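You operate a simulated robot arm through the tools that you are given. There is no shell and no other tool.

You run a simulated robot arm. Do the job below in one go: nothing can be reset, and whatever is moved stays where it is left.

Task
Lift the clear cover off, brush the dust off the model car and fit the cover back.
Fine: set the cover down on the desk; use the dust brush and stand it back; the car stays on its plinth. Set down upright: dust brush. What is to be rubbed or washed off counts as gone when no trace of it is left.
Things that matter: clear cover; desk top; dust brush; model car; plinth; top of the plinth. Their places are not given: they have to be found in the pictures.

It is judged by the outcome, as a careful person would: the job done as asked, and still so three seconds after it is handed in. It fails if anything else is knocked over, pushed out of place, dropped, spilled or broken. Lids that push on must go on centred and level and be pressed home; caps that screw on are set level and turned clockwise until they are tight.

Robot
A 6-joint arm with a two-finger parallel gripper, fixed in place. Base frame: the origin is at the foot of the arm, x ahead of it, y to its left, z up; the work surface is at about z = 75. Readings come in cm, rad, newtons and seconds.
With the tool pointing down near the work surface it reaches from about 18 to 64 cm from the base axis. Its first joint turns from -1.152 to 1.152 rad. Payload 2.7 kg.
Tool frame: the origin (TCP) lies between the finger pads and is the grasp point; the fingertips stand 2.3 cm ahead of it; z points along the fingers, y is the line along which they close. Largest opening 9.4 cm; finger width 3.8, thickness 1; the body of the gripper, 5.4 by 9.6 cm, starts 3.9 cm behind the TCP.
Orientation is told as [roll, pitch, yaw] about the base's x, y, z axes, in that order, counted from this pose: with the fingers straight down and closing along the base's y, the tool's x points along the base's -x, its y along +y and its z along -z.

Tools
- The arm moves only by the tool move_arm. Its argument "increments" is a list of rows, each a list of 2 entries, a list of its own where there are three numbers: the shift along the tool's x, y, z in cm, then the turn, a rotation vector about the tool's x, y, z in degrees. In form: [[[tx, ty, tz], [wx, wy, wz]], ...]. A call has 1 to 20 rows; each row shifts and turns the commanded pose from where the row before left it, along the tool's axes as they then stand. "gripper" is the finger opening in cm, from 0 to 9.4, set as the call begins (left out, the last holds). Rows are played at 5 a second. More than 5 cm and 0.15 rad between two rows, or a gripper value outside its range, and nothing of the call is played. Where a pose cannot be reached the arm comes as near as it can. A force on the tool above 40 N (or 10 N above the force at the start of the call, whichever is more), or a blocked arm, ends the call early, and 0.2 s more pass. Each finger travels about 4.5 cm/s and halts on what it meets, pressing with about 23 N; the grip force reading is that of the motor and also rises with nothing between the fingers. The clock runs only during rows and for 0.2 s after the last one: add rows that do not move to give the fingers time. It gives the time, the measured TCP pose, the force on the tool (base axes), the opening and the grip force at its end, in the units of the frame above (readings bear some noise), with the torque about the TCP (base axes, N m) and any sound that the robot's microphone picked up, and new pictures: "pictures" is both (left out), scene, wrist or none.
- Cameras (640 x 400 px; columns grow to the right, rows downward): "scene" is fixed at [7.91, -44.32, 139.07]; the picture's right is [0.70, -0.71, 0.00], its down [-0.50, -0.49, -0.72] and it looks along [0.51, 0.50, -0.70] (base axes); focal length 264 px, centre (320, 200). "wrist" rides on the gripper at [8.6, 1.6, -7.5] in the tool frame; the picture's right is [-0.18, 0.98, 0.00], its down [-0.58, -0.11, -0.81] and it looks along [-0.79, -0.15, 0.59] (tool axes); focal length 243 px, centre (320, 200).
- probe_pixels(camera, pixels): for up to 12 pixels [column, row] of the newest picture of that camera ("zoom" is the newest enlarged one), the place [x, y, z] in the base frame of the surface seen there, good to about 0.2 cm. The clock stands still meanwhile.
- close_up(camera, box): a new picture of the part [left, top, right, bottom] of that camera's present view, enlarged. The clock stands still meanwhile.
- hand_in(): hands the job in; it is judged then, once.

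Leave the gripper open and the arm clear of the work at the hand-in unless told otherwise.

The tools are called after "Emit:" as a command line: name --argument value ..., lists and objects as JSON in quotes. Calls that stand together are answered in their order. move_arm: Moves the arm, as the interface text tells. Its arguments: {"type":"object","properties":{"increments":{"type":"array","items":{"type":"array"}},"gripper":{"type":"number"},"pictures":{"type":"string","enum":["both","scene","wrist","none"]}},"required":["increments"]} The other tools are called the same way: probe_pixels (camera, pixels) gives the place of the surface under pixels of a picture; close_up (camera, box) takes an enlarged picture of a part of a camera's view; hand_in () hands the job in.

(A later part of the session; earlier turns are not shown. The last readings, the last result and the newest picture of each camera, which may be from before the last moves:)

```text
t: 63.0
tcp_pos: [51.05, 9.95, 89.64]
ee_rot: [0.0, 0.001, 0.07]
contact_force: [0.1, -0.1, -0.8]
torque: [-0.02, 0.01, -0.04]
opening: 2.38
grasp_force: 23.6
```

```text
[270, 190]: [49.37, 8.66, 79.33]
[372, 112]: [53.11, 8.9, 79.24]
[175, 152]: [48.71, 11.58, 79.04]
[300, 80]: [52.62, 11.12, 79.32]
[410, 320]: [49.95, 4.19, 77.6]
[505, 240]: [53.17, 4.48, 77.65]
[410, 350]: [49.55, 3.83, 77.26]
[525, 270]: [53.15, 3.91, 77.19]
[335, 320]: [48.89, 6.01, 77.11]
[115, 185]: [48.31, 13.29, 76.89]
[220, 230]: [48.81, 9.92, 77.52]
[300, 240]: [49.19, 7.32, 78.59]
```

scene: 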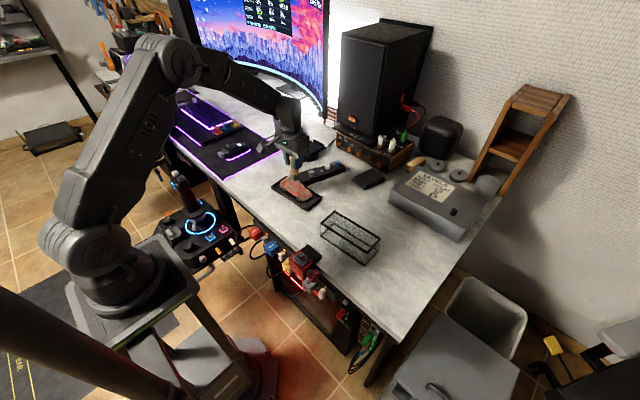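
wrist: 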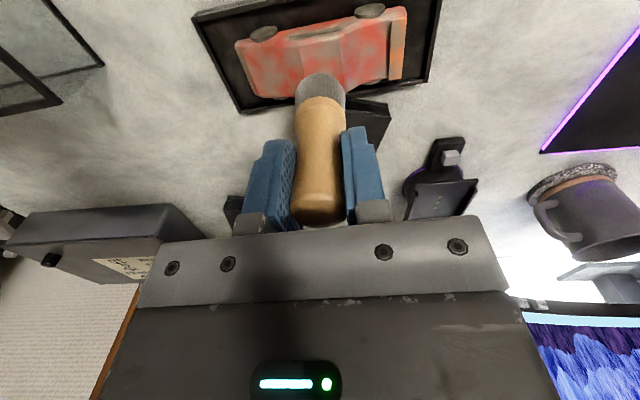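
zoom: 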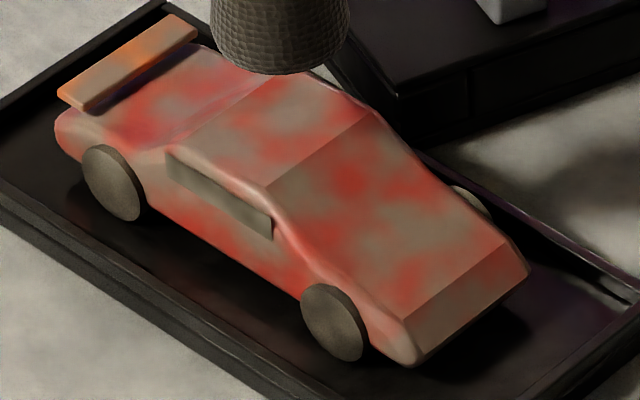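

The profile is clear: bonnet slope about 20°, a nearly flat roof around z 79.4, rear slope about 24° down to 78.1, and the spoiler top at 78.45. I test more strokes on the roof, with about 13 N, then compare.

Emit:
move_arm --increments '[[[0, 0, 0.8], [0, 0, 0]], [[0, 0, 0.9], [0, 0, 0]], [[0, 0, 0.8], [0, 0, 0]], [[0, 0, 0.4], [0, 0, 0]], [[0, 0, 0.12], [0, 0, 0]], [[0, 0.5, 0], [0, 0, 0]], [[0, 0.5, 0], [0, 0, 0]], [[0, -0.5, 0], [0, 0, 0]], [[0, -0.5, 0], [0, 0, 0]], [[0, -0.5, 0], [0, 0, 0]], [[0, -0.5, 0], [0, 0, 0]], [[0, 0.5, 0], [0, 0, 0]], [[0, 0.5, 0], [0, 0, 0]], [[0, 0.5, 0], [0, 0, 0]], [[0, 0.5, 0], [0, 0, 0]], [[0, -0.5, 0], [0, 0, 0]], [[0, -0.5, 0], [0, 0, 0]], [[0, -0.5, 0], [0, 0, 0]], [[0, -0.5, 0], [0, 0, 0]]]' --pictures "none"

Emit:
move_arm --increments '[[[0, 0.5, 0], [0, 0, 0]], [[0, 0.5, 0], [0, 0, 0]], [[0, 0, -0.5], [0, 0, 0]], [[0, 0, -0.8], [0, 0, 0]], [[0, 0, -0.8], [0, 0, 0]], [[0, 0, -0.92], [0, 0, 0]]]'

Emit:
close_up --camera "scene" --box '[276, 176, 320, 204]'

```text
t: 67.0
tcp_pos: [51.13, 9.15, 86.69]
ee_rot: [0.001, -0.001, 0.07]
contact_force: [-0.1, 4.3, 8.2]
torque: [0.2, -0.02, 0.02]
opening: 2.36
grasp_force: 22.8
```

```text
t: 68.4
tcp_pos: [51.12, 10.07, 89.69]
ee_rot: [0.0, 0.002, 0.07]
contact_force: [0.5, -1.1, -0.5]
torque: [0.01, 0.0, -0.01]
opening: 2.38
grasp_force: 22.6
```

scene: 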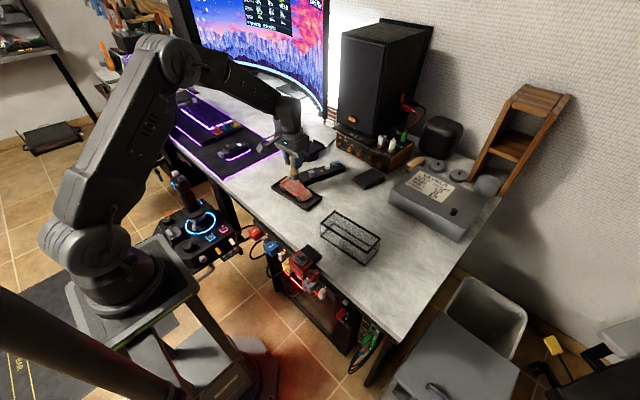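
wrist: 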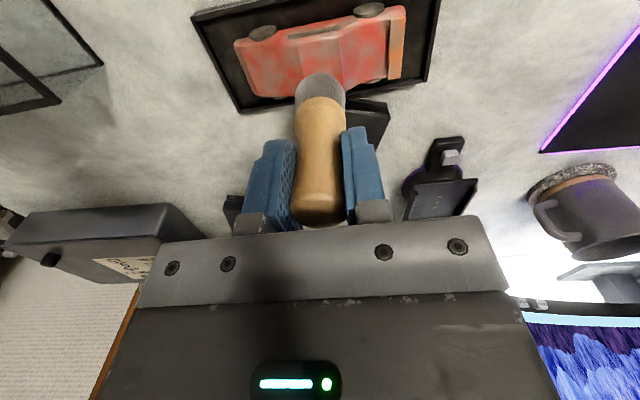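

```text
14.29 times, centred on (298, 190) of scene
```

zoom: 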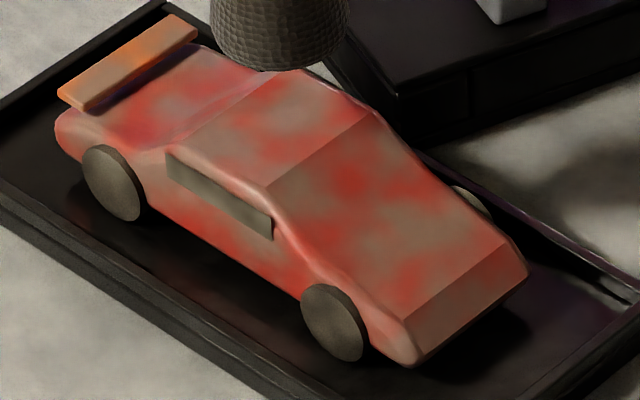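

The dust is fading over the whole car as I rub (bonnet, side and spoiler are all redder). I continue with longer strokes on the roof, with the car still in place.

Emit:
move_arm --increments '[[[0, 0, 0.8], [0, 0, 0]], [[0, 0, 0.9], [0, 0, 0]], [[0, 0, 0.8], [0, 0, 0]], [[0, 0, 0.4], [0, 0, 0]], [[0, 0, 0.15], [0, 0, 0]], [[0, 0.6, 0], [0, 0, 0]], [[0, 0.6, 0], [0, 0, 0]], [[0, -0.6, 0], [0, 0, 0]], [[0, -0.6, 0], [0, 0, 0]], [[0, -0.6, 0], [0, 0, 0]], [[0, -0.6, 0], [0, 0, 0]], [[0, 0.6, 0], [0, 0, 0]], [[0, 0.6, 0], [0, 0, 0]], [[0, 0.6, 0], [0, 0, 0]], [[0, 0.6, 0], [0, 0, 0]], [[0, -0.6, 0], [0, 0, 0]], [[0, -0.6, 0], [0, 0, 0]], [[0, -0.6, 0], [0, 0, 0]], [[0, -0.6, 0], [0, 0, 0]]]' --pictures "none"

Emit:
move_arm --increments '[[[0, 0.6, 0], [0, 0, 0]], [[0, 0.6, 0], [0, 0, 0]], [[0, 0.6, 0], [0, 0, 0]], [[0, 0.6, 0], [0, 0, 0]], [[0, -0.6, 0], [0, 0, 0]], [[0, -0.6, 0], [0, 0, 0]], [[0, -0.6, 0], [0, 0, 0]], [[0, -0.6, 0], [0, 0, 0]], [[0, 0.6, 0], [0, 0, 0]], [[0, 0.6, 0], [0, 0, 0]], [[0, 0.6, 0], [0, 0, 0]], [[0, 0.6, 0], [0, 0, 0]], [[0, -0.6, 0], [0, 0, 0]], [[0, -0.6, 0], [0, 0, 0]], [[0, -0.6, 0], [0, 0, 0]], [[0, -0.6, 0], [0, 0, 0]], [[0, 0.6, 0], [0, 0, 0]], [[0, 0.6, 0], [0, 0, 0]]]'

Emit:
close_up --camera "scene" --box '[276, 176, 320, 204]'

```text
t: 72.4
tcp_pos: [51.16, 8.97, 86.69]
ee_rot: [0.002, -0.002, 0.07]
contact_force: [-0.1, 5.6, 13.3]
torque: [0.31, -0.04, 0.02]
opening: 2.37
grasp_force: 22.7
```

```text
t: 76.2
tcp_pos: [51.14, 10.05, 86.66]
ee_rot: [0.0, 0.001, 0.071]
contact_force: [0.2, -2.0, 3.7]
torque: [-0.09, -0.08, 0.02]
opening: 2.36
grasp_force: 22.8
```

scene: 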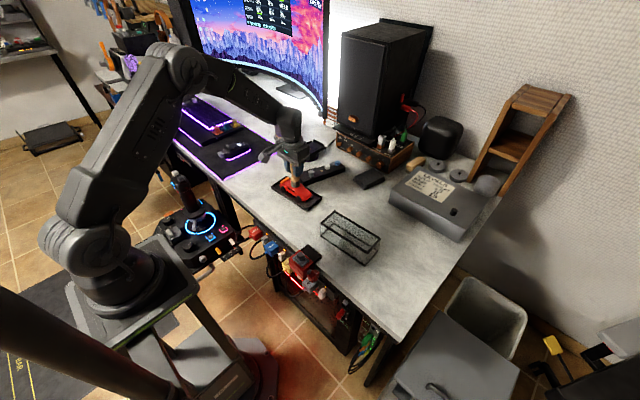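
wrist: 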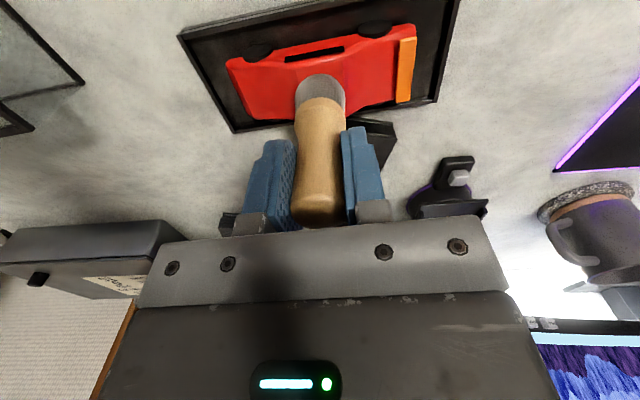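

```text
14.29 times, centred on (298, 190) of scene
```

zoom: 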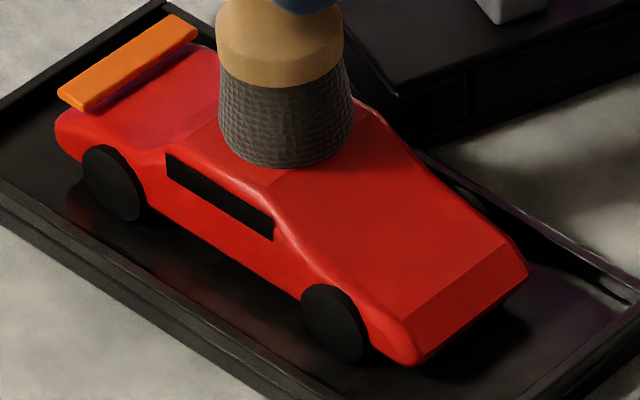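

The dust is gone: the body is clean red, the wheels black and the spoiler orange. I give it two more short strokes for certainty, then lift and inspect from both cameras.

Emit:
move_arm --increments '[[[0, 0, 0.05], [0, 0, 0]], [[0, 0.6, 0], [0, 0, 0]], [[0, -0.6, 0], [0, 0, 0]], [[0, -0.6, 0], [0, 0, 0]], [[0, 0.6, 0], [0, 0, 0]], [[0, 0, -0.3], [0, 0, 0]], [[0, 0, -0.5], [0, 0, 0]], [[0, 0, -0.6], [0, 0, 0]], [[0, 0, -0.6], [0, 0, 0]], [[0, 0, -0.6], [0, 0, 0]], [[0, 0, -0.4], [0, 0, 0]]]'

Emit:
close_up --camera "scene" --box '[276, 176, 320, 204]'

Emit:
close_up --camera "wrist" --box '[170, 0, 460, 140]'

```text
t: 78.6
tcp_pos: [51.12, 10.1, 89.62]
ee_rot: [-0.001, 0.002, 0.069]
contact_force: [0.1, 0.9, -0.6]
torque: [0.0, 0.0, -0.01]
opening: 2.4
grasp_force: 23.1
```

scene: 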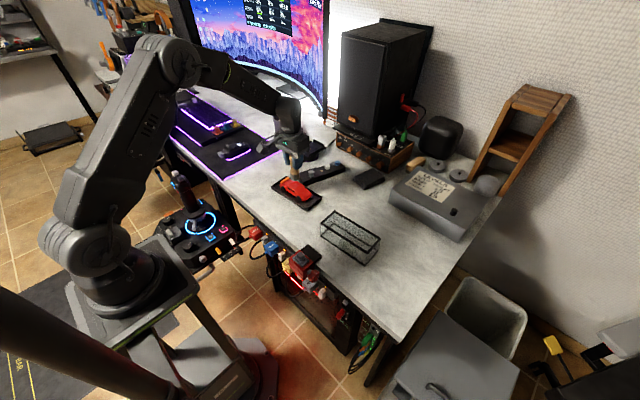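
wrist: 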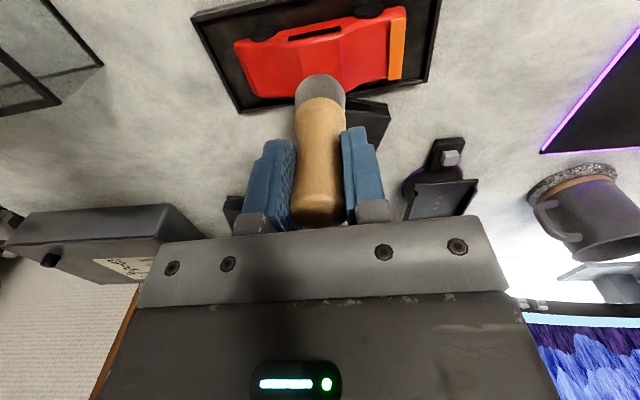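

```text
14.29 times, centred on (298, 190) of scene
```

zoom: 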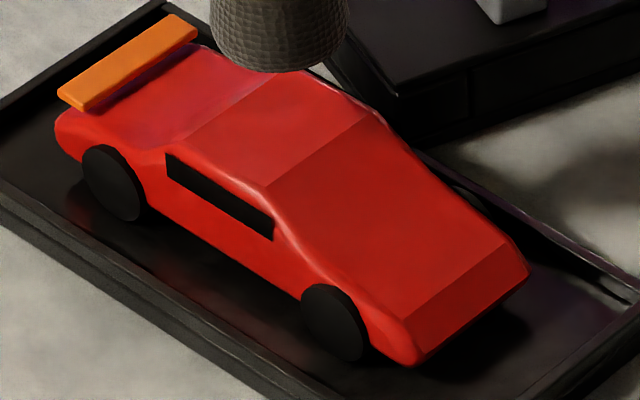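

```text
2.21 times, centred on (315, 70) of wrist
```

zoom: 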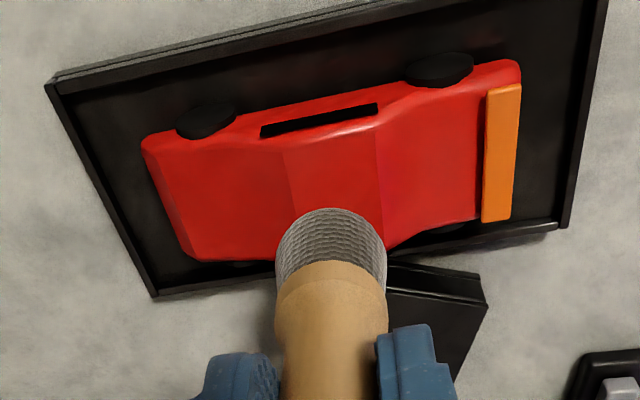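

The car is fully clean and in the same place. Now I carry the brush back along the same path to its standing spot.

Emit:
move_arm --increments '[[[-0.181, -0.357, 0], [0, 0, 0]], [[-0.317, -0.624, 0], [0, 0, 0]], [[-0.452, -0.892, 0], [0, 0, 0]], [[-0.52, -1.026, 0], [0, 0, 0]], [[-0.52, -1.026, 0], [0, 0, 0]], [[-0.52, -1.026, 0], [0, 0, 0]], [[-0.52, -1.026, 0], [0, 0, 0]], [[-0.52, -1.026, 0], [0, 0, 0]], [[-0.52, -1.026, 0], [0, 0, 0]], [[-0.52, -1.026, 0], [0, 0, 0]], [[-0.52, -1.026, 0], [0, 0, 0]], [[-0.52, -1.026, 0], [0, 0, 0]], [[-0.52, -1.026, 0], [0, 0, 0]], [[-0.52, -1.026, 0], [0, 0, 0]], [[-0.52, -1.026, 0], [0, 0, 0]], [[-0.52, -1.026, 0], [0, 0, 0]], [[-0.362, -0.714, 0], [0, 0, 0]], [[-0.226, -0.446, 0], [0, 0, 0]], [[-0.104, -0.205, 0], [0, 0, 0]], [[0, 0, 0], [0, 0, 0]]]'

Emit:
close_up --camera "scene" --box '[318, 140, 382, 200]'

```text
t: 82.8
tcp_pos: [60.6, -5.97, 89.51]
ee_rot: [0.0, -0.001, 0.071]
contact_force: [-0.2, -0.1, 0.3]
torque: [0.0, 0.03, 0.01]
opening: 2.39
grasp_force: 22.8
```

scene: 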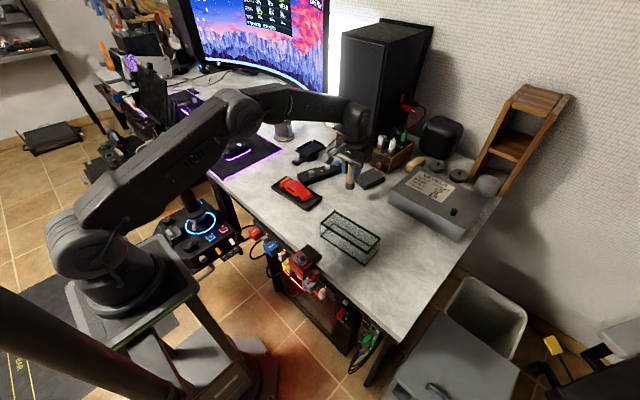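
wrist: 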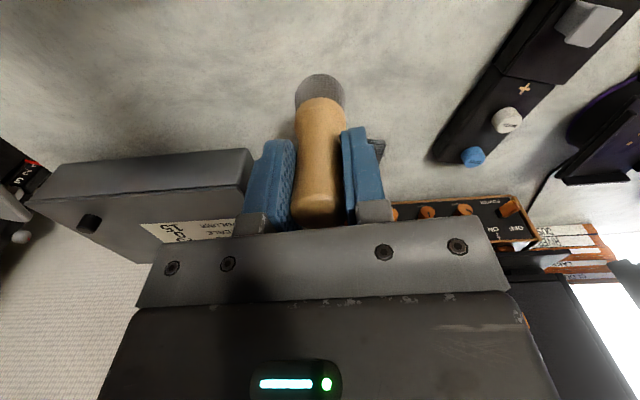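

```text
6.67 times, centred on (350, 170) of scene
```

zoom: 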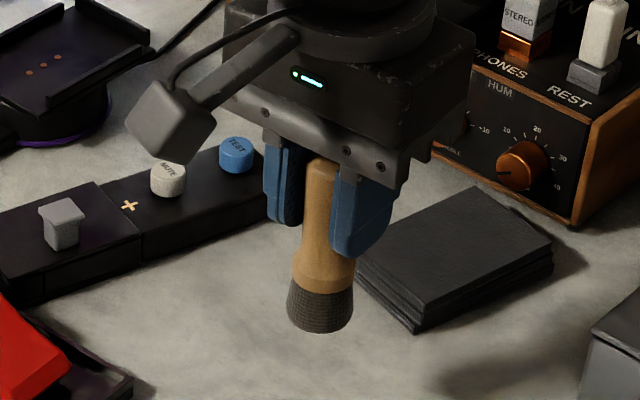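

The brush is still vertical over its spot. I lower 6.8 cm, then creep until it stands.

Emit:
move_arm --increments '[[[0, 0, 0.3], [0, 0, 0]], [[0, 0, 0.5], [0, 0, 0]], [[0, 0, 0.6], [0, 0, 0]], [[0, 0, 0.6], [0, 0, 0]], [[0, 0, 0.6], [0, 0, 0]], [[0, 0, 0.6], [0, 0, 0]], [[0, 0, 0.6], [0, 0, 0]], [[0, 0, 0.6], [0, 0, 0]], [[0, 0, 0.6], [0, 0, 0]], [[0, 0, 0.6], [0, 0, 0]], [[0, 0, 0.6], [0, 0, 0]], [[0, 0, 0.4], [0, 0, 0]], [[0, 0, 0.2], [0, 0, 0]], [[0, 0, 0], [0, 0, 0]]]' --pictures "none"

Emit:
move_arm --increments '[[[0, 0, 0.1], [0, 0, 0]], [[0, 0, 0.1], [0, 0, 0]], [[0, 0, 0.1], [0, 0, 0]], [[0, 0, 0], [0, 0, 0]]]' --pictures "none"

```text
t: 85.8
tcp_pos: [60.76, -5.87, 82.78]
ee_rot: [-0.001, 0.0, 0.069]
contact_force: [0.1, 0.8, 0.7]
torque: [0.0, 0.03, -0.03]
opening: 2.37
grasp_force: 22.2
```

```text
t: 86.8
tcp_pos: [60.57, -6.08, 82.46]
ee_rot: [0.0, -0.001, 0.068]
contact_force: [-0.6, -0.2, -1.0]
torque: [0.05, -0.02, 0.0]
opening: 2.38
grasp_force: 22.9
```

No contact yet. I keep creeping down.

Emit:
move_arm --increments '[[[0, 0, 0.1], [0, 0, 0]], [[0, 0, 0.1], [0, 0, 0]], [[0, 0, 0.1], [0, 0, 0]], [[0, 0, 0], [0, 0, 0]]]'

Emit:
close_up --camera "scene" --box '[318, 150, 382, 210]'

```text
t: 87.8
tcp_pos: [60.67, -5.87, 82.32]
ee_rot: [0.002, -0.003, 0.069]
contact_force: [-4.2, 1.1, 13.8]
torque: [0.05, 0.36, 0.0]
opening: 2.37
grasp_force: 22.9
```

scene: 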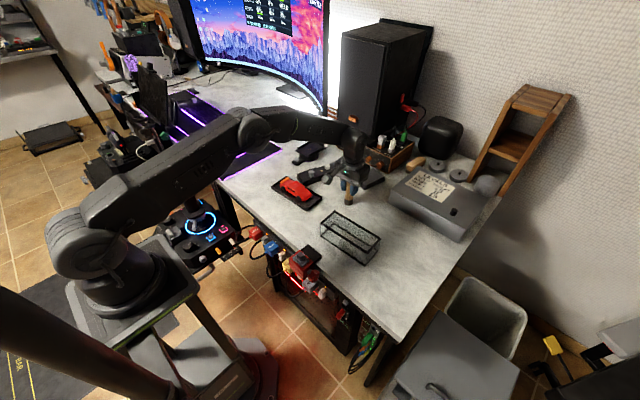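
wrist: 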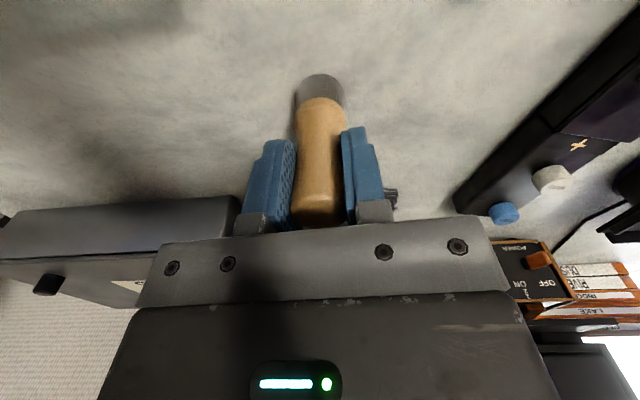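

```text
6.67 times, centred on (350, 180) of scene
```

zoom: 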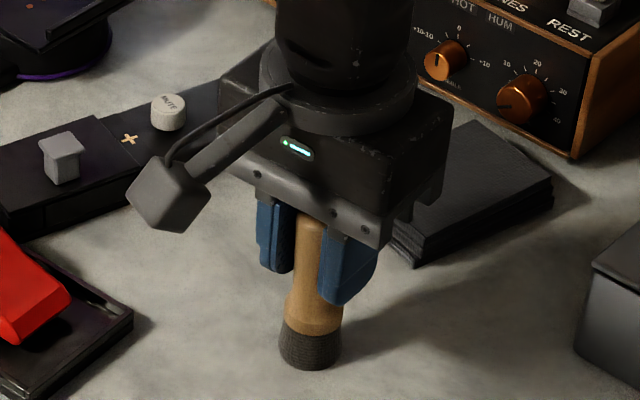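

The brush stands on the desk (13.8 N). I ease up 0.12 cm to unload it, open slightly, then fully.

Emit:
move_arm --increments '[[[0, 0, -0.12], [0, 0, 0]], [[0, 0, 0], [0, 0, 0]]]' --pictures "none"

Emit:
move_arm --increments '[[[0, 0, 0], [0, 0, 0]], [[0, 0, 0], [0, 0, 0]], [[0, 0, 0], [0, 0, 0]]]' --gripper 3.2 --pictures "none"

Emit:
move_arm --increments '[[[0, 0, 0], [0, 0, 0]], [[0, 0, 0], [0, 0, 0]], [[0, 0, 0], [0, 0, 0]], [[0, 0, 0], [0, 0, 0]]]' --gripper 6.0

Emit:
close_up --camera "scene" --box '[318, 150, 382, 210]'

```text
t: 88.4
tcp_pos: [60.59, -5.92, 82.38]
ee_rot: [0.0, -0.002, 0.069]
contact_force: [1.2, -0.4, 8.4]
torque: [0.0, -0.14, 0.01]
opening: 2.36
grasp_force: 23.2
```

```text
t: 89.2
tcp_pos: [60.63, -5.92, 82.24]
ee_rot: [-0.001, 0.001, 0.071]
contact_force: [-0.4, -0.6, -0.6]
torque: [-0.02, -0.01, 0.0]
opening: 3.26
grasp_force: 0.1
```

```text
t: 90.2
tcp_pos: [60.6, -5.92, 82.27]
ee_rot: [0.002, 0.001, 0.07]
contact_force: [-0.2, 0.3, 0.7]
torque: [0.02, -0.02, -0.03]
opening: 6.02
grasp_force: 0.0
```

scene: 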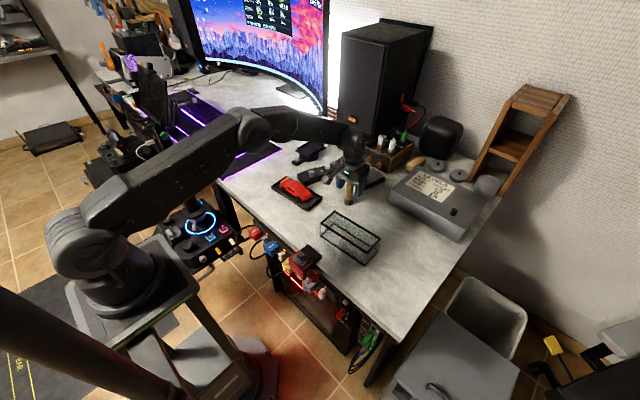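
wrist: 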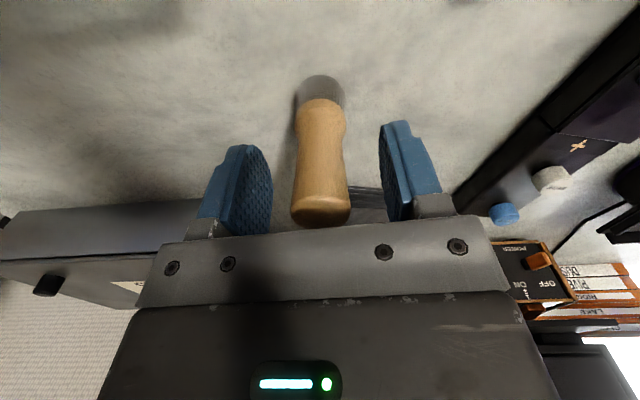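

```text
6.67 times, centred on (350, 180) of scene
```

zoom: 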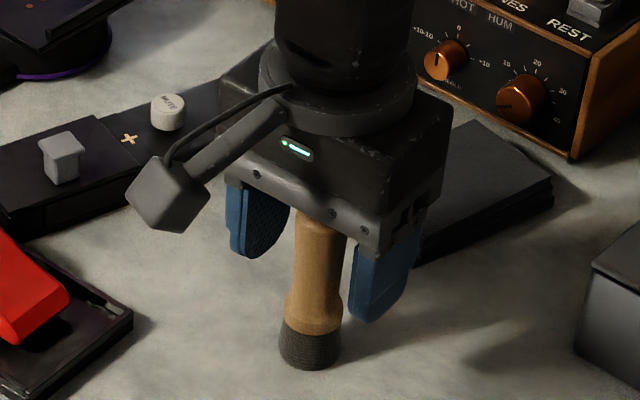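

The brush stands free. I raise straight up and check it.

Emit:
move_arm --increments '[[[0, 0, -0.5], [0, 0, 0]], [[0, 0, -1.0], [0, 0, 0]], [[0, 0, -2.0], [0, 0, 0]], [[0, 0, -2.5], [0, 0, 0]], [[0, 0, -3.0], [0, 0, 0]], [[0, 0, -3.0], [0, 0, 0]]]'

Emit:
close_up --camera "scene" --box '[318, 150, 382, 210]'

```text
t: 91.6
tcp_pos: [60.6, -5.85, 94.4]
ee_rot: [-0.001, 0.0, 0.071]
contact_force: [0.1, -0.8, 0.0]
torque: [0.02, 0.01, 0.01]
opening: 5.98
grasp_force: 0.0
```

scene: 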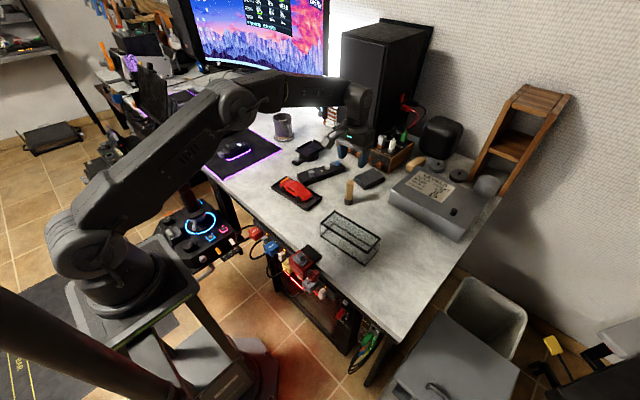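
wrist: 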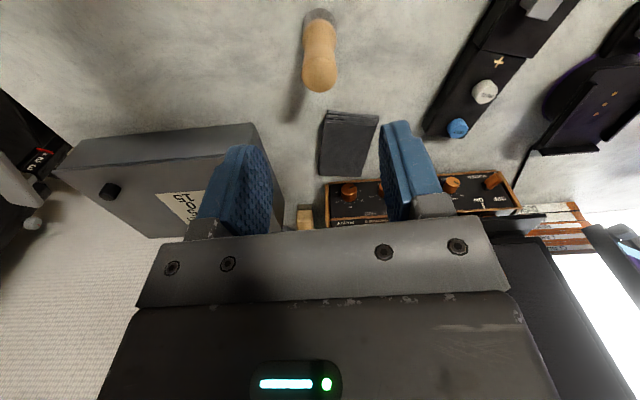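

```text
6.67 times, centred on (350, 180) of scene
```

zoom: 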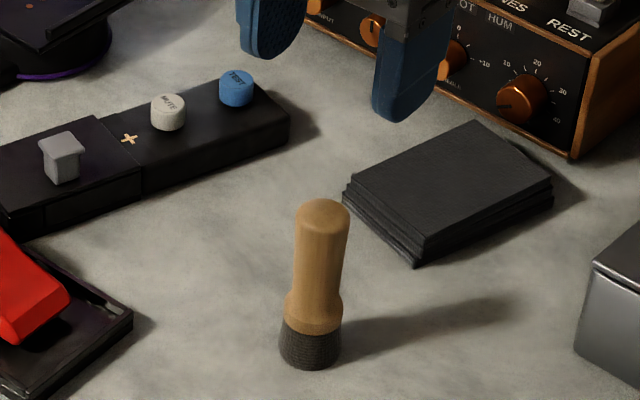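

The brush stands upright at its place. Now I go back over the cover: the reverse shift and +90° about tool z, to return to the exact release pose above it, with the fingers open to 8.4.

Emit:
move_arm --increments '[[[2.804, -2.102, 0], [0, 0, 0]], [[2.804, -2.102, 0], [0, 0, 0]], [[2.804, -2.102, 0], [0, 0, 0]], [[2.804, -2.102, 0], [0, 0, 0]], [[2.804, -2.102, 0], [0, 0, 0]], [[0, 0, 0], [0, 0, 7.5]], [[0, 0, 0], [0, 0, 7.5]], [[0, 0, 0], [0, 0, 7.5]], [[0, 0, 0], [0, 0, 7.5]], [[0, 0, 0], [0, 0, 7.5]], [[0, 0, 0], [0, 0, 7.5]], [[0, 0, 0], [0, 0, 7.5]], [[0, 0, 0], [0, 0, 7.5]], [[0, 0, 0], [0, 0, 7.5]], [[0, 0, 0], [0, 0, 7.5]], [[0, 0, 0], [0, 0, 7.5]], [[0, 0, 0], [0, 0, 7.5]], [[0, 0, 0], [0, 0, 0]]]' --gripper 8.4

Emit:
close_up --camera "scene" --box '[310, 190, 390, 270]'

Emit:
close_up --camera "wrist" --box '[220, 0, 420, 160]'

```text
t: 95.4
tcp_pos: [47.38, -17.38, 94.29]
ee_rot: [0.0, 0.001, -1.502]
contact_force: [-0.1, -0.5, -0.4]
torque: [0.01, -0.03, 0.0]
opening: 8.4
grasp_force: 0.1
```

scene: 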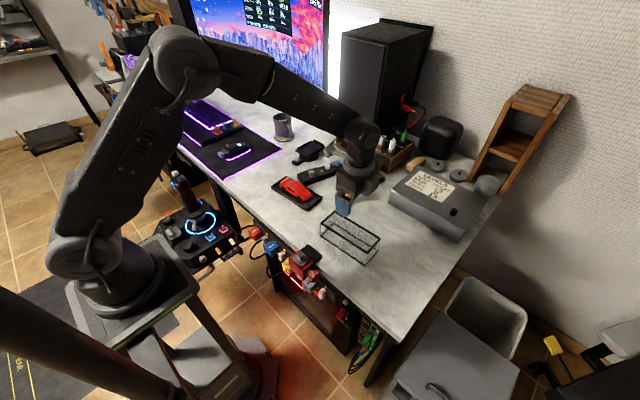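
wrist: 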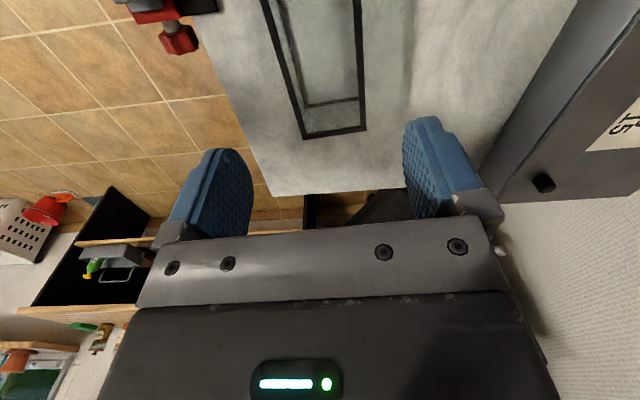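

```text
5.00 times, centred on (350, 230) of scene
```

zoom: 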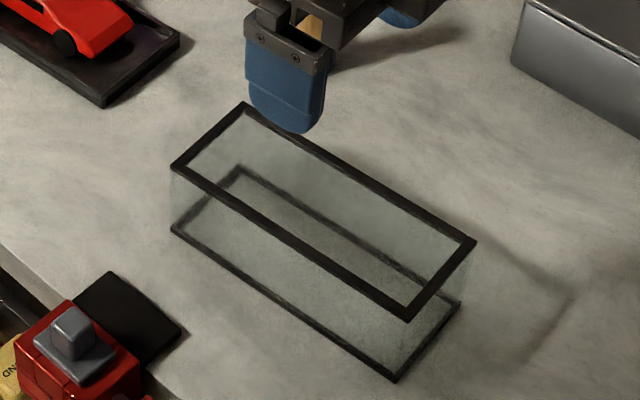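

```text
2.50 times, centred on (320, 80) of wrist
```

zoom: 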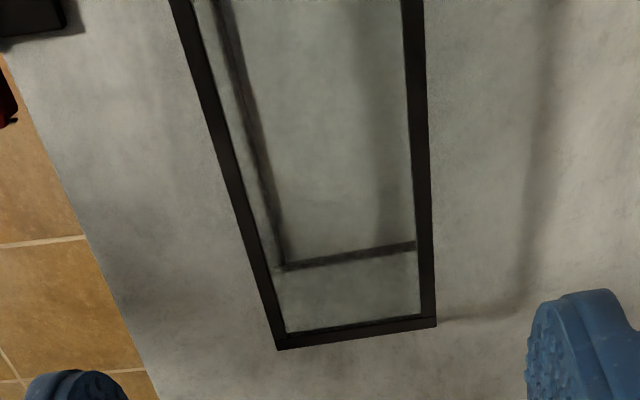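

I'm over the cover at (47.38, -17.38). I'll check the cover's edges on the wrist close-up.

Emit:
probe_pixels --camera "zoom" --pixels '[[185, 30], [215, 130], [250, 250], [279, 342], [413, 30], [421, 130], [428, 250], [431, 320], [355, 333]]'

```text
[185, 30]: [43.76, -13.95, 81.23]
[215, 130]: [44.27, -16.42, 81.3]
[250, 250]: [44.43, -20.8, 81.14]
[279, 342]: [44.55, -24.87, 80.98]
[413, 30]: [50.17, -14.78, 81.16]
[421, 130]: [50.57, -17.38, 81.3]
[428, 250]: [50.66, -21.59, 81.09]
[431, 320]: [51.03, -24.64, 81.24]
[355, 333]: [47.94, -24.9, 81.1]
```

The cover's centre at TCP is x≈47.37, which is aligned. I descend to z≈79.6.

Emit:
move_arm --increments '[[[0, 0, 3.0], [0, 0, 0]], [[0, 0, 3.0], [0, 0, 0]], [[0, 0, 3.0], [0, 0, 0]], [[0, 0, 2.5], [0, 0, 0]], [[0, 0, 1.5], [0, 0, 0]], [[0, 0, 1.0], [0, 0, 0]], [[0, 0, 0.7], [0, 0, 0]], [[0, 0, 0], [0, 0, 0]]]'

Emit:
close_up --camera "scene" --box '[310, 190, 390, 270]'

```text
t: 97.2
tcp_pos: [47.36, -17.36, 79.63]
ee_rot: [-0.001, 0.0, -1.503]
contact_force: [0.1, 0.2, -0.1]
torque: [0.04, 0.01, 0.0]
opening: 8.38
grasp_force: 0.1
```

scene: 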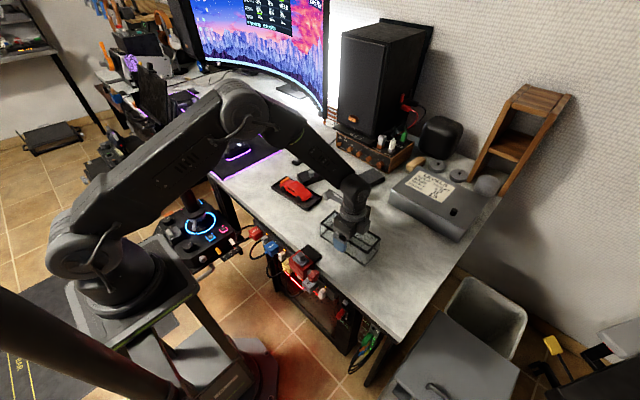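
wrist: 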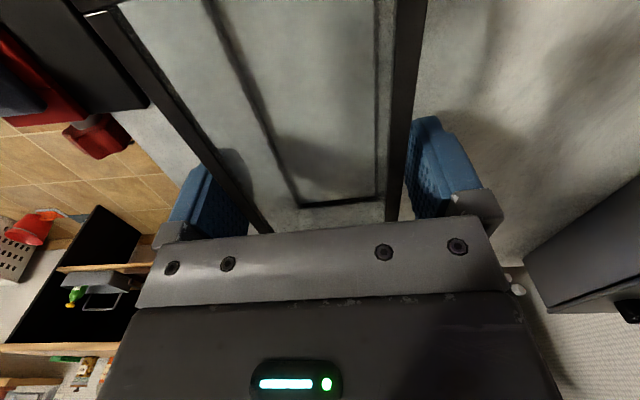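

```text
5.00 times, centred on (350, 230) of scene
```

zoom: 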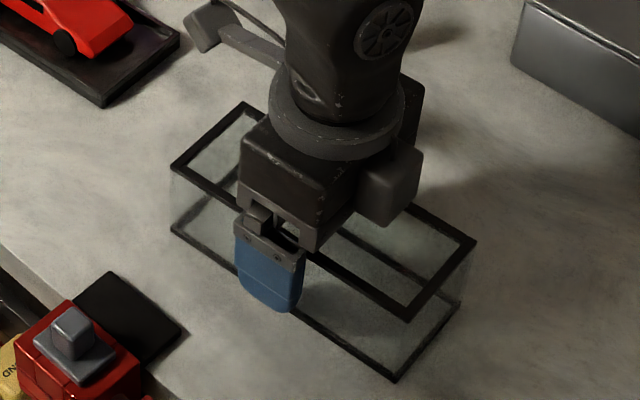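

The fingers straddle the cover. I close and then lift very slowly.

Emit:
move_arm --increments '[[[0, 0, 0], [0, 0, 0]], [[0, 0, 0], [0, 0, 0]], [[0, 0, 0], [0, 0, 0]], [[0, 0, 0], [0, 0, 0]], [[0, 0, 0], [0, 0, 0]]]' --gripper 5.5 --pictures "none"

Emit:
move_arm --increments '[[[0, 0, -0.05], [0, 0, 0]], [[0, 0, -0.05], [0, 0, 0]], [[0, 0, -0.1], [0, 0, 0]], [[0, 0, -0.1], [0, 0, 0]], [[0, 0, -0.15], [0, 0, 0]], [[0, 0, -0.2], [0, 0, 0]], [[0, 0, -0.25], [0, 0, 0]], [[0, 0, -0.3], [0, 0, 0]], [[0, 0, -0.3], [0, 0, 0]], [[0, 0, -0.3], [0, 0, 0]], [[0, 0, -0.3], [0, 0, 0]], [[0, 0, -0.3], [0, 0, 0]], [[0, 0, -0.3], [0, 0, 0]], [[0, 0, -0.3], [0, 0, 0]]]'

Emit:
close_up --camera "scene" --box '[310, 180, 390, 260]'

```text
t: 98.4
tcp_pos: [47.42, -17.35, 79.58]
ee_rot: [0.001, 0.0, -1.501]
contact_force: [-0.5, 0.7, 1.0]
torque: [0.01, 0.01, 0.01]
opening: 6.79
grasp_force: 23.2
```

```text
t: 101.4
tcp_pos: [47.19, -17.45, 82.65]
ee_rot: [0.001, 0.0, -1.501]
contact_force: [0.4, -0.4, -0.9]
torque: [-0.01, -0.01, -0.04]
opening: 6.76
grasp_force: 23.3
```

scene: 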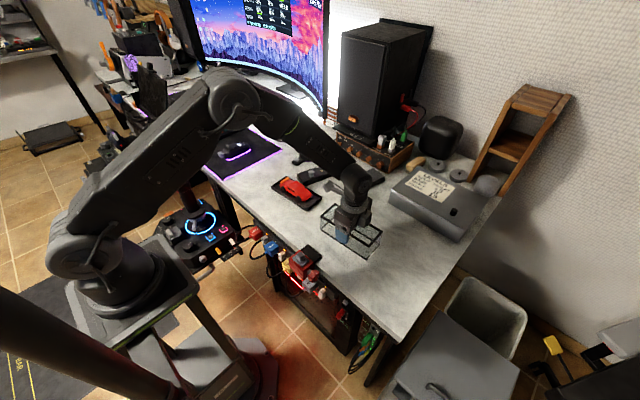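
wrist: 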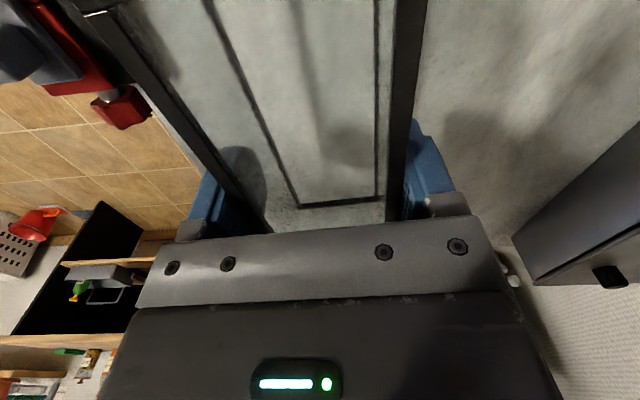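

```text
5.00 times, centred on (350, 220) of scene
```

zoom: 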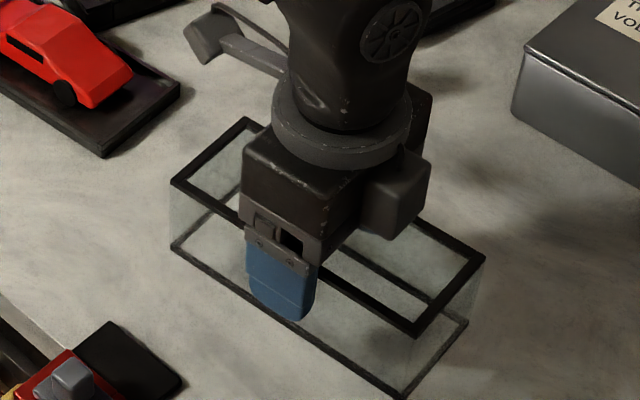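

No slip. I lift 4.3 cm more at the same gentle rate.

Emit:
move_arm --increments '[[[0, 0, -0.2], [0, 0, 0]], [[0, 0, -0.3], [0, 0, 0]], [[0, 0, -0.3], [0, 0, 0]], [[0, 0, -0.3], [0, 0, 0]], [[0, 0, -0.3], [0, 0, 0]], [[0, 0, -0.3], [0, 0, 0]], [[0, 0, -0.3], [0, 0, 0]], [[0, 0, -0.3], [0, 0, 0]], [[0, 0, -0.3], [0, 0, 0]], [[0, 0, -0.3], [0, 0, 0]], [[0, 0, -0.3], [0, 0, 0]], [[0, 0, -0.3], [0, 0, 0]], [[0, 0, -0.3], [0, 0, 0]], [[0, 0, -0.3], [0, 0, 0]], [[0, 0, -0.2], [0, 0, 0]]]' --pictures "wrist"

Emit:
move_arm --increments '[[[0.2, 0.04, 0], [0, 0, 0]], [[0.4, 0.08, 0], [0, 0, 0]], [[0.6, 0.12, 0], [0, 0, 0]], [[0.7, 0.14, 0], [0, 0, 0]], [[0.8, 0.155, 0], [0, 0, 0]], [[0.8, 0.155, 0], [0, 0, 0]], [[0.8, 0.155, 0], [0, 0, 0]], [[0.8, 0.155, 0], [0, 0, 0]], [[0.8, 0.155, 0], [0, 0, 0]], [[0.8, 0.155, 0], [0, 0, 0]], [[0.8, 0.155, 0], [0, 0, 0]], [[0.8, 0.155, 0], [0, 0, 0]], [[0.8, 0.155, 0], [0, 0, 0]], [[0.8, 0.155, 0], [0, 0, 0]], [[0.8, 0.155, 0], [0, 0, 0]], [[0.6, 0.12, 0], [0, 0, 0]], [[0.4, 0.08, 0], [0, 0, 0]], [[0.2, 0.04, 0], [0, 0, 0]]]'

```text
t: 104.6
tcp_pos: [47.38, -17.37, 86.95]
ee_rot: [0.0, -0.002, -1.5]
contact_force: [-0.5, 1.2, -0.4]
torque: [-0.02, 0.0, 0.0]
opening: 6.8
grasp_force: 22.8
```

wrist: 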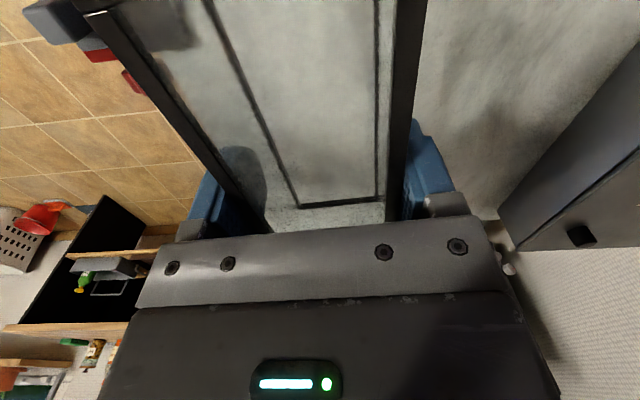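

```text
t: 108.4
tcp_pos: [48.97, -5.45, 86.86]
ee_rot: [0.002, 0.001, -1.5]
contact_force: [0.4, 0.3, -0.3]
torque: [-0.02, 0.01, -0.01]
opening: 6.76
grasp_force: 23.3
```

scene: 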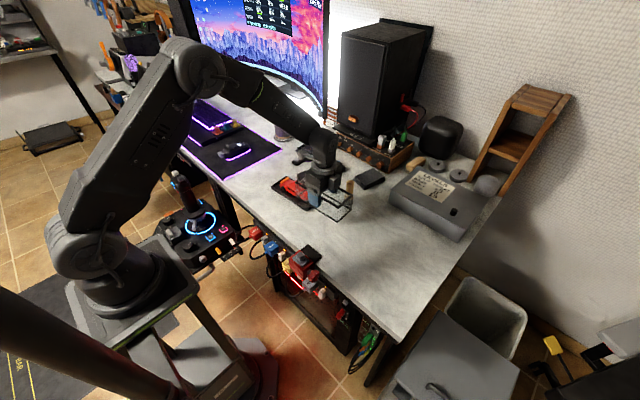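
wrist: 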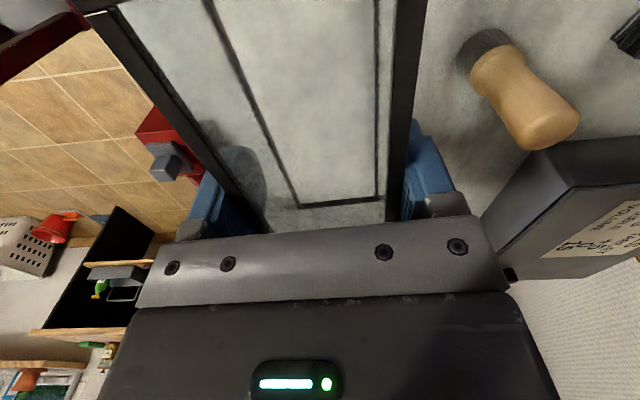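

Steady. The remaining shift back is (15.0, 2.95) in tool axes.

Emit:
move_arm --increments '[[[0.2, 0.039, 0], [0, 0, 0]], [[0.4, 0.079, 0], [0, 0, 0]], [[0.7, 0.137, 0], [0, 0, 0]], [[0.9, 0.177, 0], [0, 0, 0]], [[0.9, 0.177, 0], [0, 0, 0]], [[0.9, 0.177, 0], [0, 0, 0]], [[0.9, 0.177, 0], [0, 0, 0]], [[0.9, 0.177, 0], [0, 0, 0]], [[0.9, 0.177, 0], [0, 0, 0]], [[0.9, 0.177, 0], [0, 0, 0]], [[0.9, 0.177, 0], [0, 0, 0]], [[0.9, 0.177, 0], [0, 0, 0]], [[0.9, 0.177, 0], [0, 0, 0]], [[0.9, 0.177, 0], [0, 0, 0]], [[0.9, 0.177, 0], [0, 0, 0]], [[0.9, 0.177, 0], [0, 0, 0]], [[0.9, 0.177, 0], [0, 0, 0]], [[0.6, 0.118, 0], [0, 0, 0]], [[0.3, 0.059, 0], [0, 0, 0]], [[0.2, 0.035, 0], [0, 0, 0]]]'

Emit:
close_up --camera "scene" --box '[264, 145, 328, 205]'

```text
t: 112.6
tcp_pos: [50.88, 9.91, 86.94]
ee_rot: [0.0, -0.001, -1.502]
contact_force: [0.3, 0.3, -1.3]
torque: [0.03, 0.0, 0.01]
opening: 6.8
grasp_force: 23.3
```

scene: 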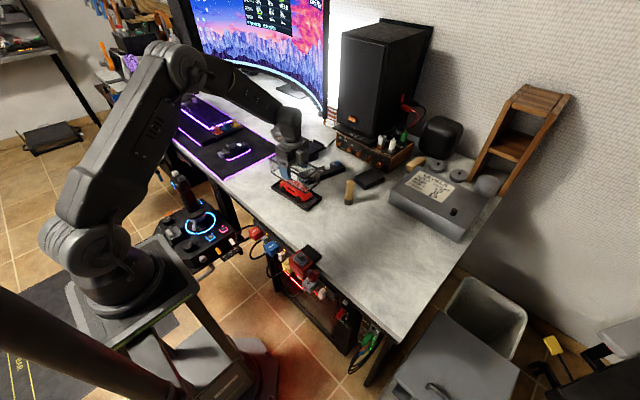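
wrist: 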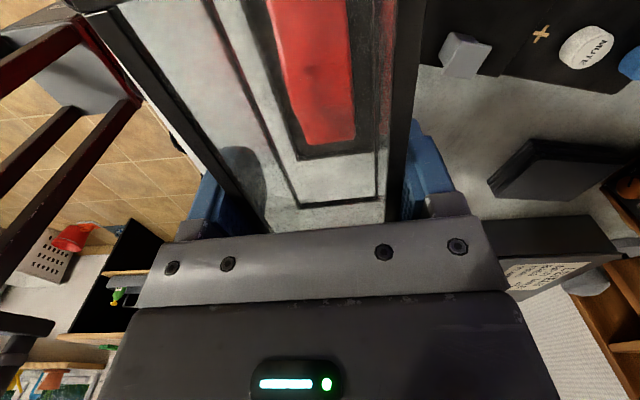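

```text
6.67 times, centred on (296, 175) of scene
```

zoom: 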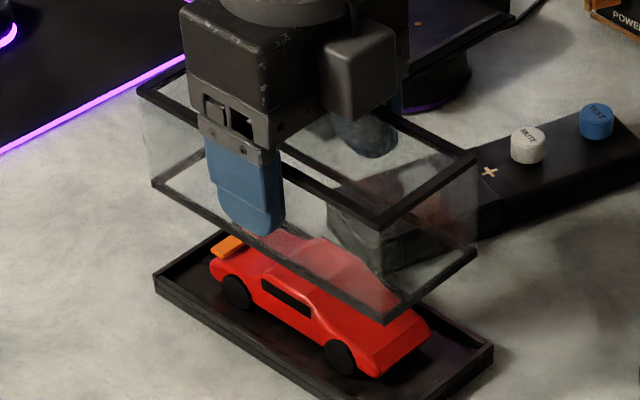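

The pose matches the lift-off pose (50.88, 9.91). I lower 5.2 cm gently, stopping just above the rim.

Emit:
move_arm --increments '[[[0, 0, 0.2], [0, 0, 0]], [[0, 0, 0.3], [0, 0, 0]], [[0, 0, 0.4], [0, 0, 0]], [[0, 0, 0.4], [0, 0, 0]], [[0, 0, 0.4], [0, 0, 0]], [[0, 0, 0.4], [0, 0, 0]], [[0, 0, 0.4], [0, 0, 0]], [[0, 0, 0.4], [0, 0, 0]], [[0, 0, 0.4], [0, 0, 0]], [[0, 0, 0.4], [0, 0, 0]], [[0, 0, 0.4], [0, 0, 0]], [[0, 0, 0.4], [0, 0, 0]], [[0, 0, 0.3], [0, 0, 0]], [[0, 0, 0.2], [0, 0, 0]], [[0, 0, 0.2], [0, 0, 0]]]'

Emit:
close_up --camera "scene" --box '[266, 160, 330, 215]'

Emit:
close_up --camera "wrist" --box '[180, 0, 440, 240]'

```text
t: 115.8
tcp_pos: [50.9, 9.81, 81.78]
ee_rot: [0.001, 0.001, -1.503]
contact_force: [0.2, 0.1, -0.8]
torque: [0.01, 0.01, -0.01]
opening: 6.77
grasp_force: 23.3
```

scene: 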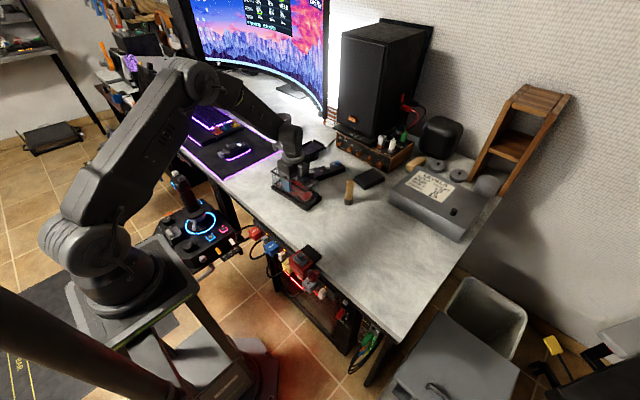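
wrist: 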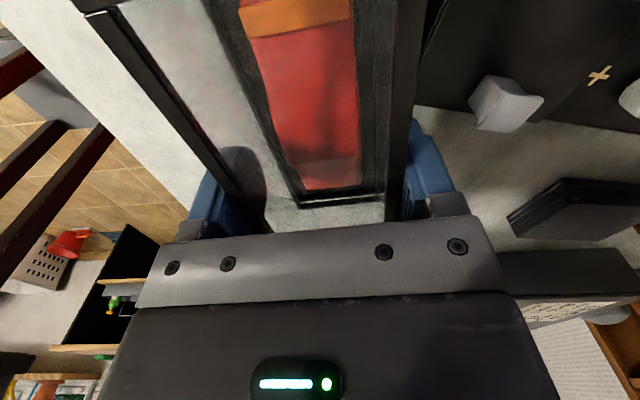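

```text
7.27 times, centred on (298, 188) of scene
```

zoom: 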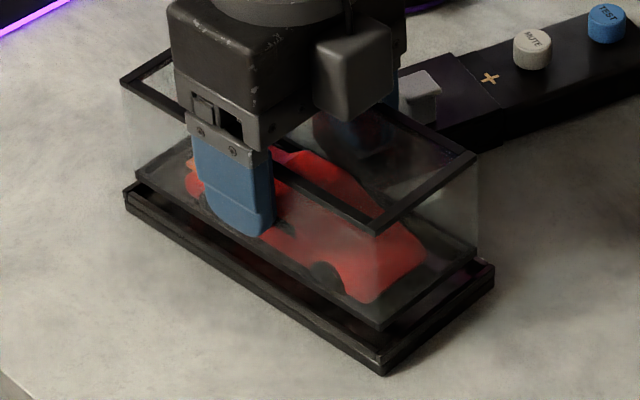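

```text
1.67 times, centred on (310, 120) of wrist
```

zoom: 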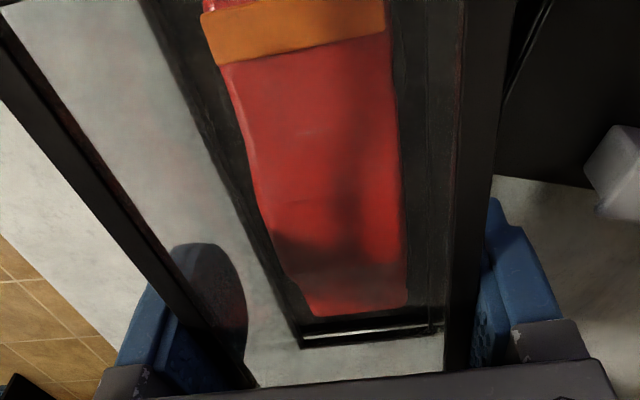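

The cover's bottom frame sits centrally over the rim. I go on in 0.1 cm steps while watching the force.

Emit:
move_arm --increments '[[[0, 0, 0.1], [0, 0, 0]], [[0, 0, 0.1], [0, 0, 0]], [[0, 0, 0.1], [0, 0, 0]], [[0, 0, 0.1], [0, 0, 0]], [[0, 0, 0.1], [0, 0, 0]], [[0, 0, 0.1], [0, 0, 0]], [[0, 0, 0.1], [0, 0, 0]], [[0, 0, 0.1], [0, 0, 0]], [[0, 0, 0.1], [0, 0, 0]], [[0, 0, 0], [0, 0, 0]]]'

Emit:
close_up --camera "scene" --box '[266, 160, 330, 215]'

```text
t: 118.0
tcp_pos: [50.89, 9.86, 80.77]
ee_rot: [0.001, 0.0, -1.501]
contact_force: [0.0, 0.4, -1.5]
torque: [0.01, 0.04, 0.01]
opening: 6.78
grasp_force: 23.1
```

scene: 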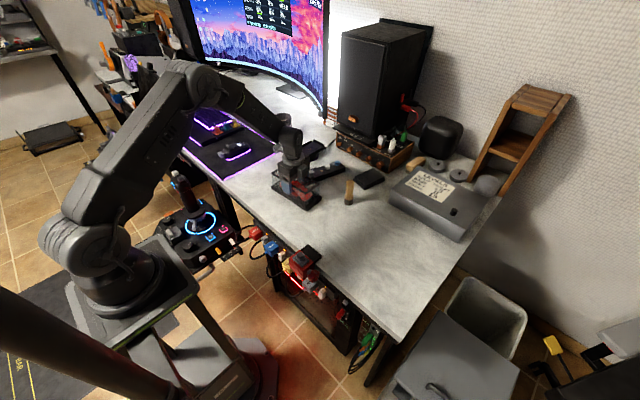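
wrist: 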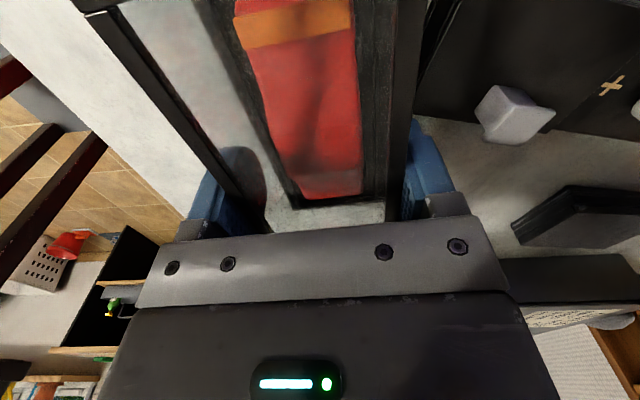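

```text
7.27 times, centred on (298, 188) of scene
```

zoom: 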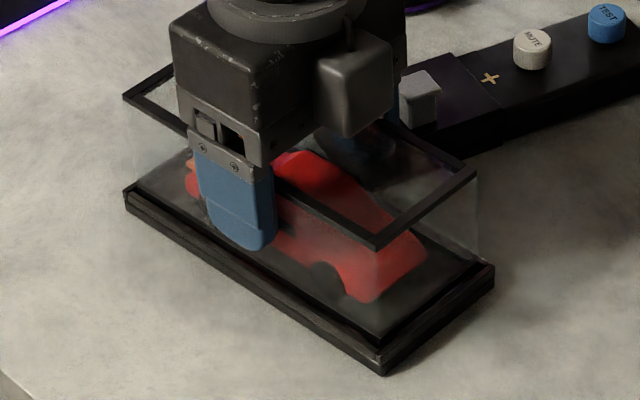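

Still no contact, and the bottom is now at rim level or just inside. I go on down in small steps.

Emit:
move_arm --increments '[[[0, 0, 0.1], [0, 0, 0]], [[0, 0, 0.1], [0, 0, 0]], [[0, 0, 0.1], [0, 0, 0]], [[0, 0, 0], [0, 0, 0]]]' --pictures "none"

```text
t: 119.0
tcp_pos: [50.96, 9.93, 80.49]
ee_rot: [-0.001, 0.0, -1.5]
contact_force: [0.3, 0.1, -0.6]
torque: [-0.01, 0.01, 0.0]
opening: 6.76
grasp_force: 22.9
```

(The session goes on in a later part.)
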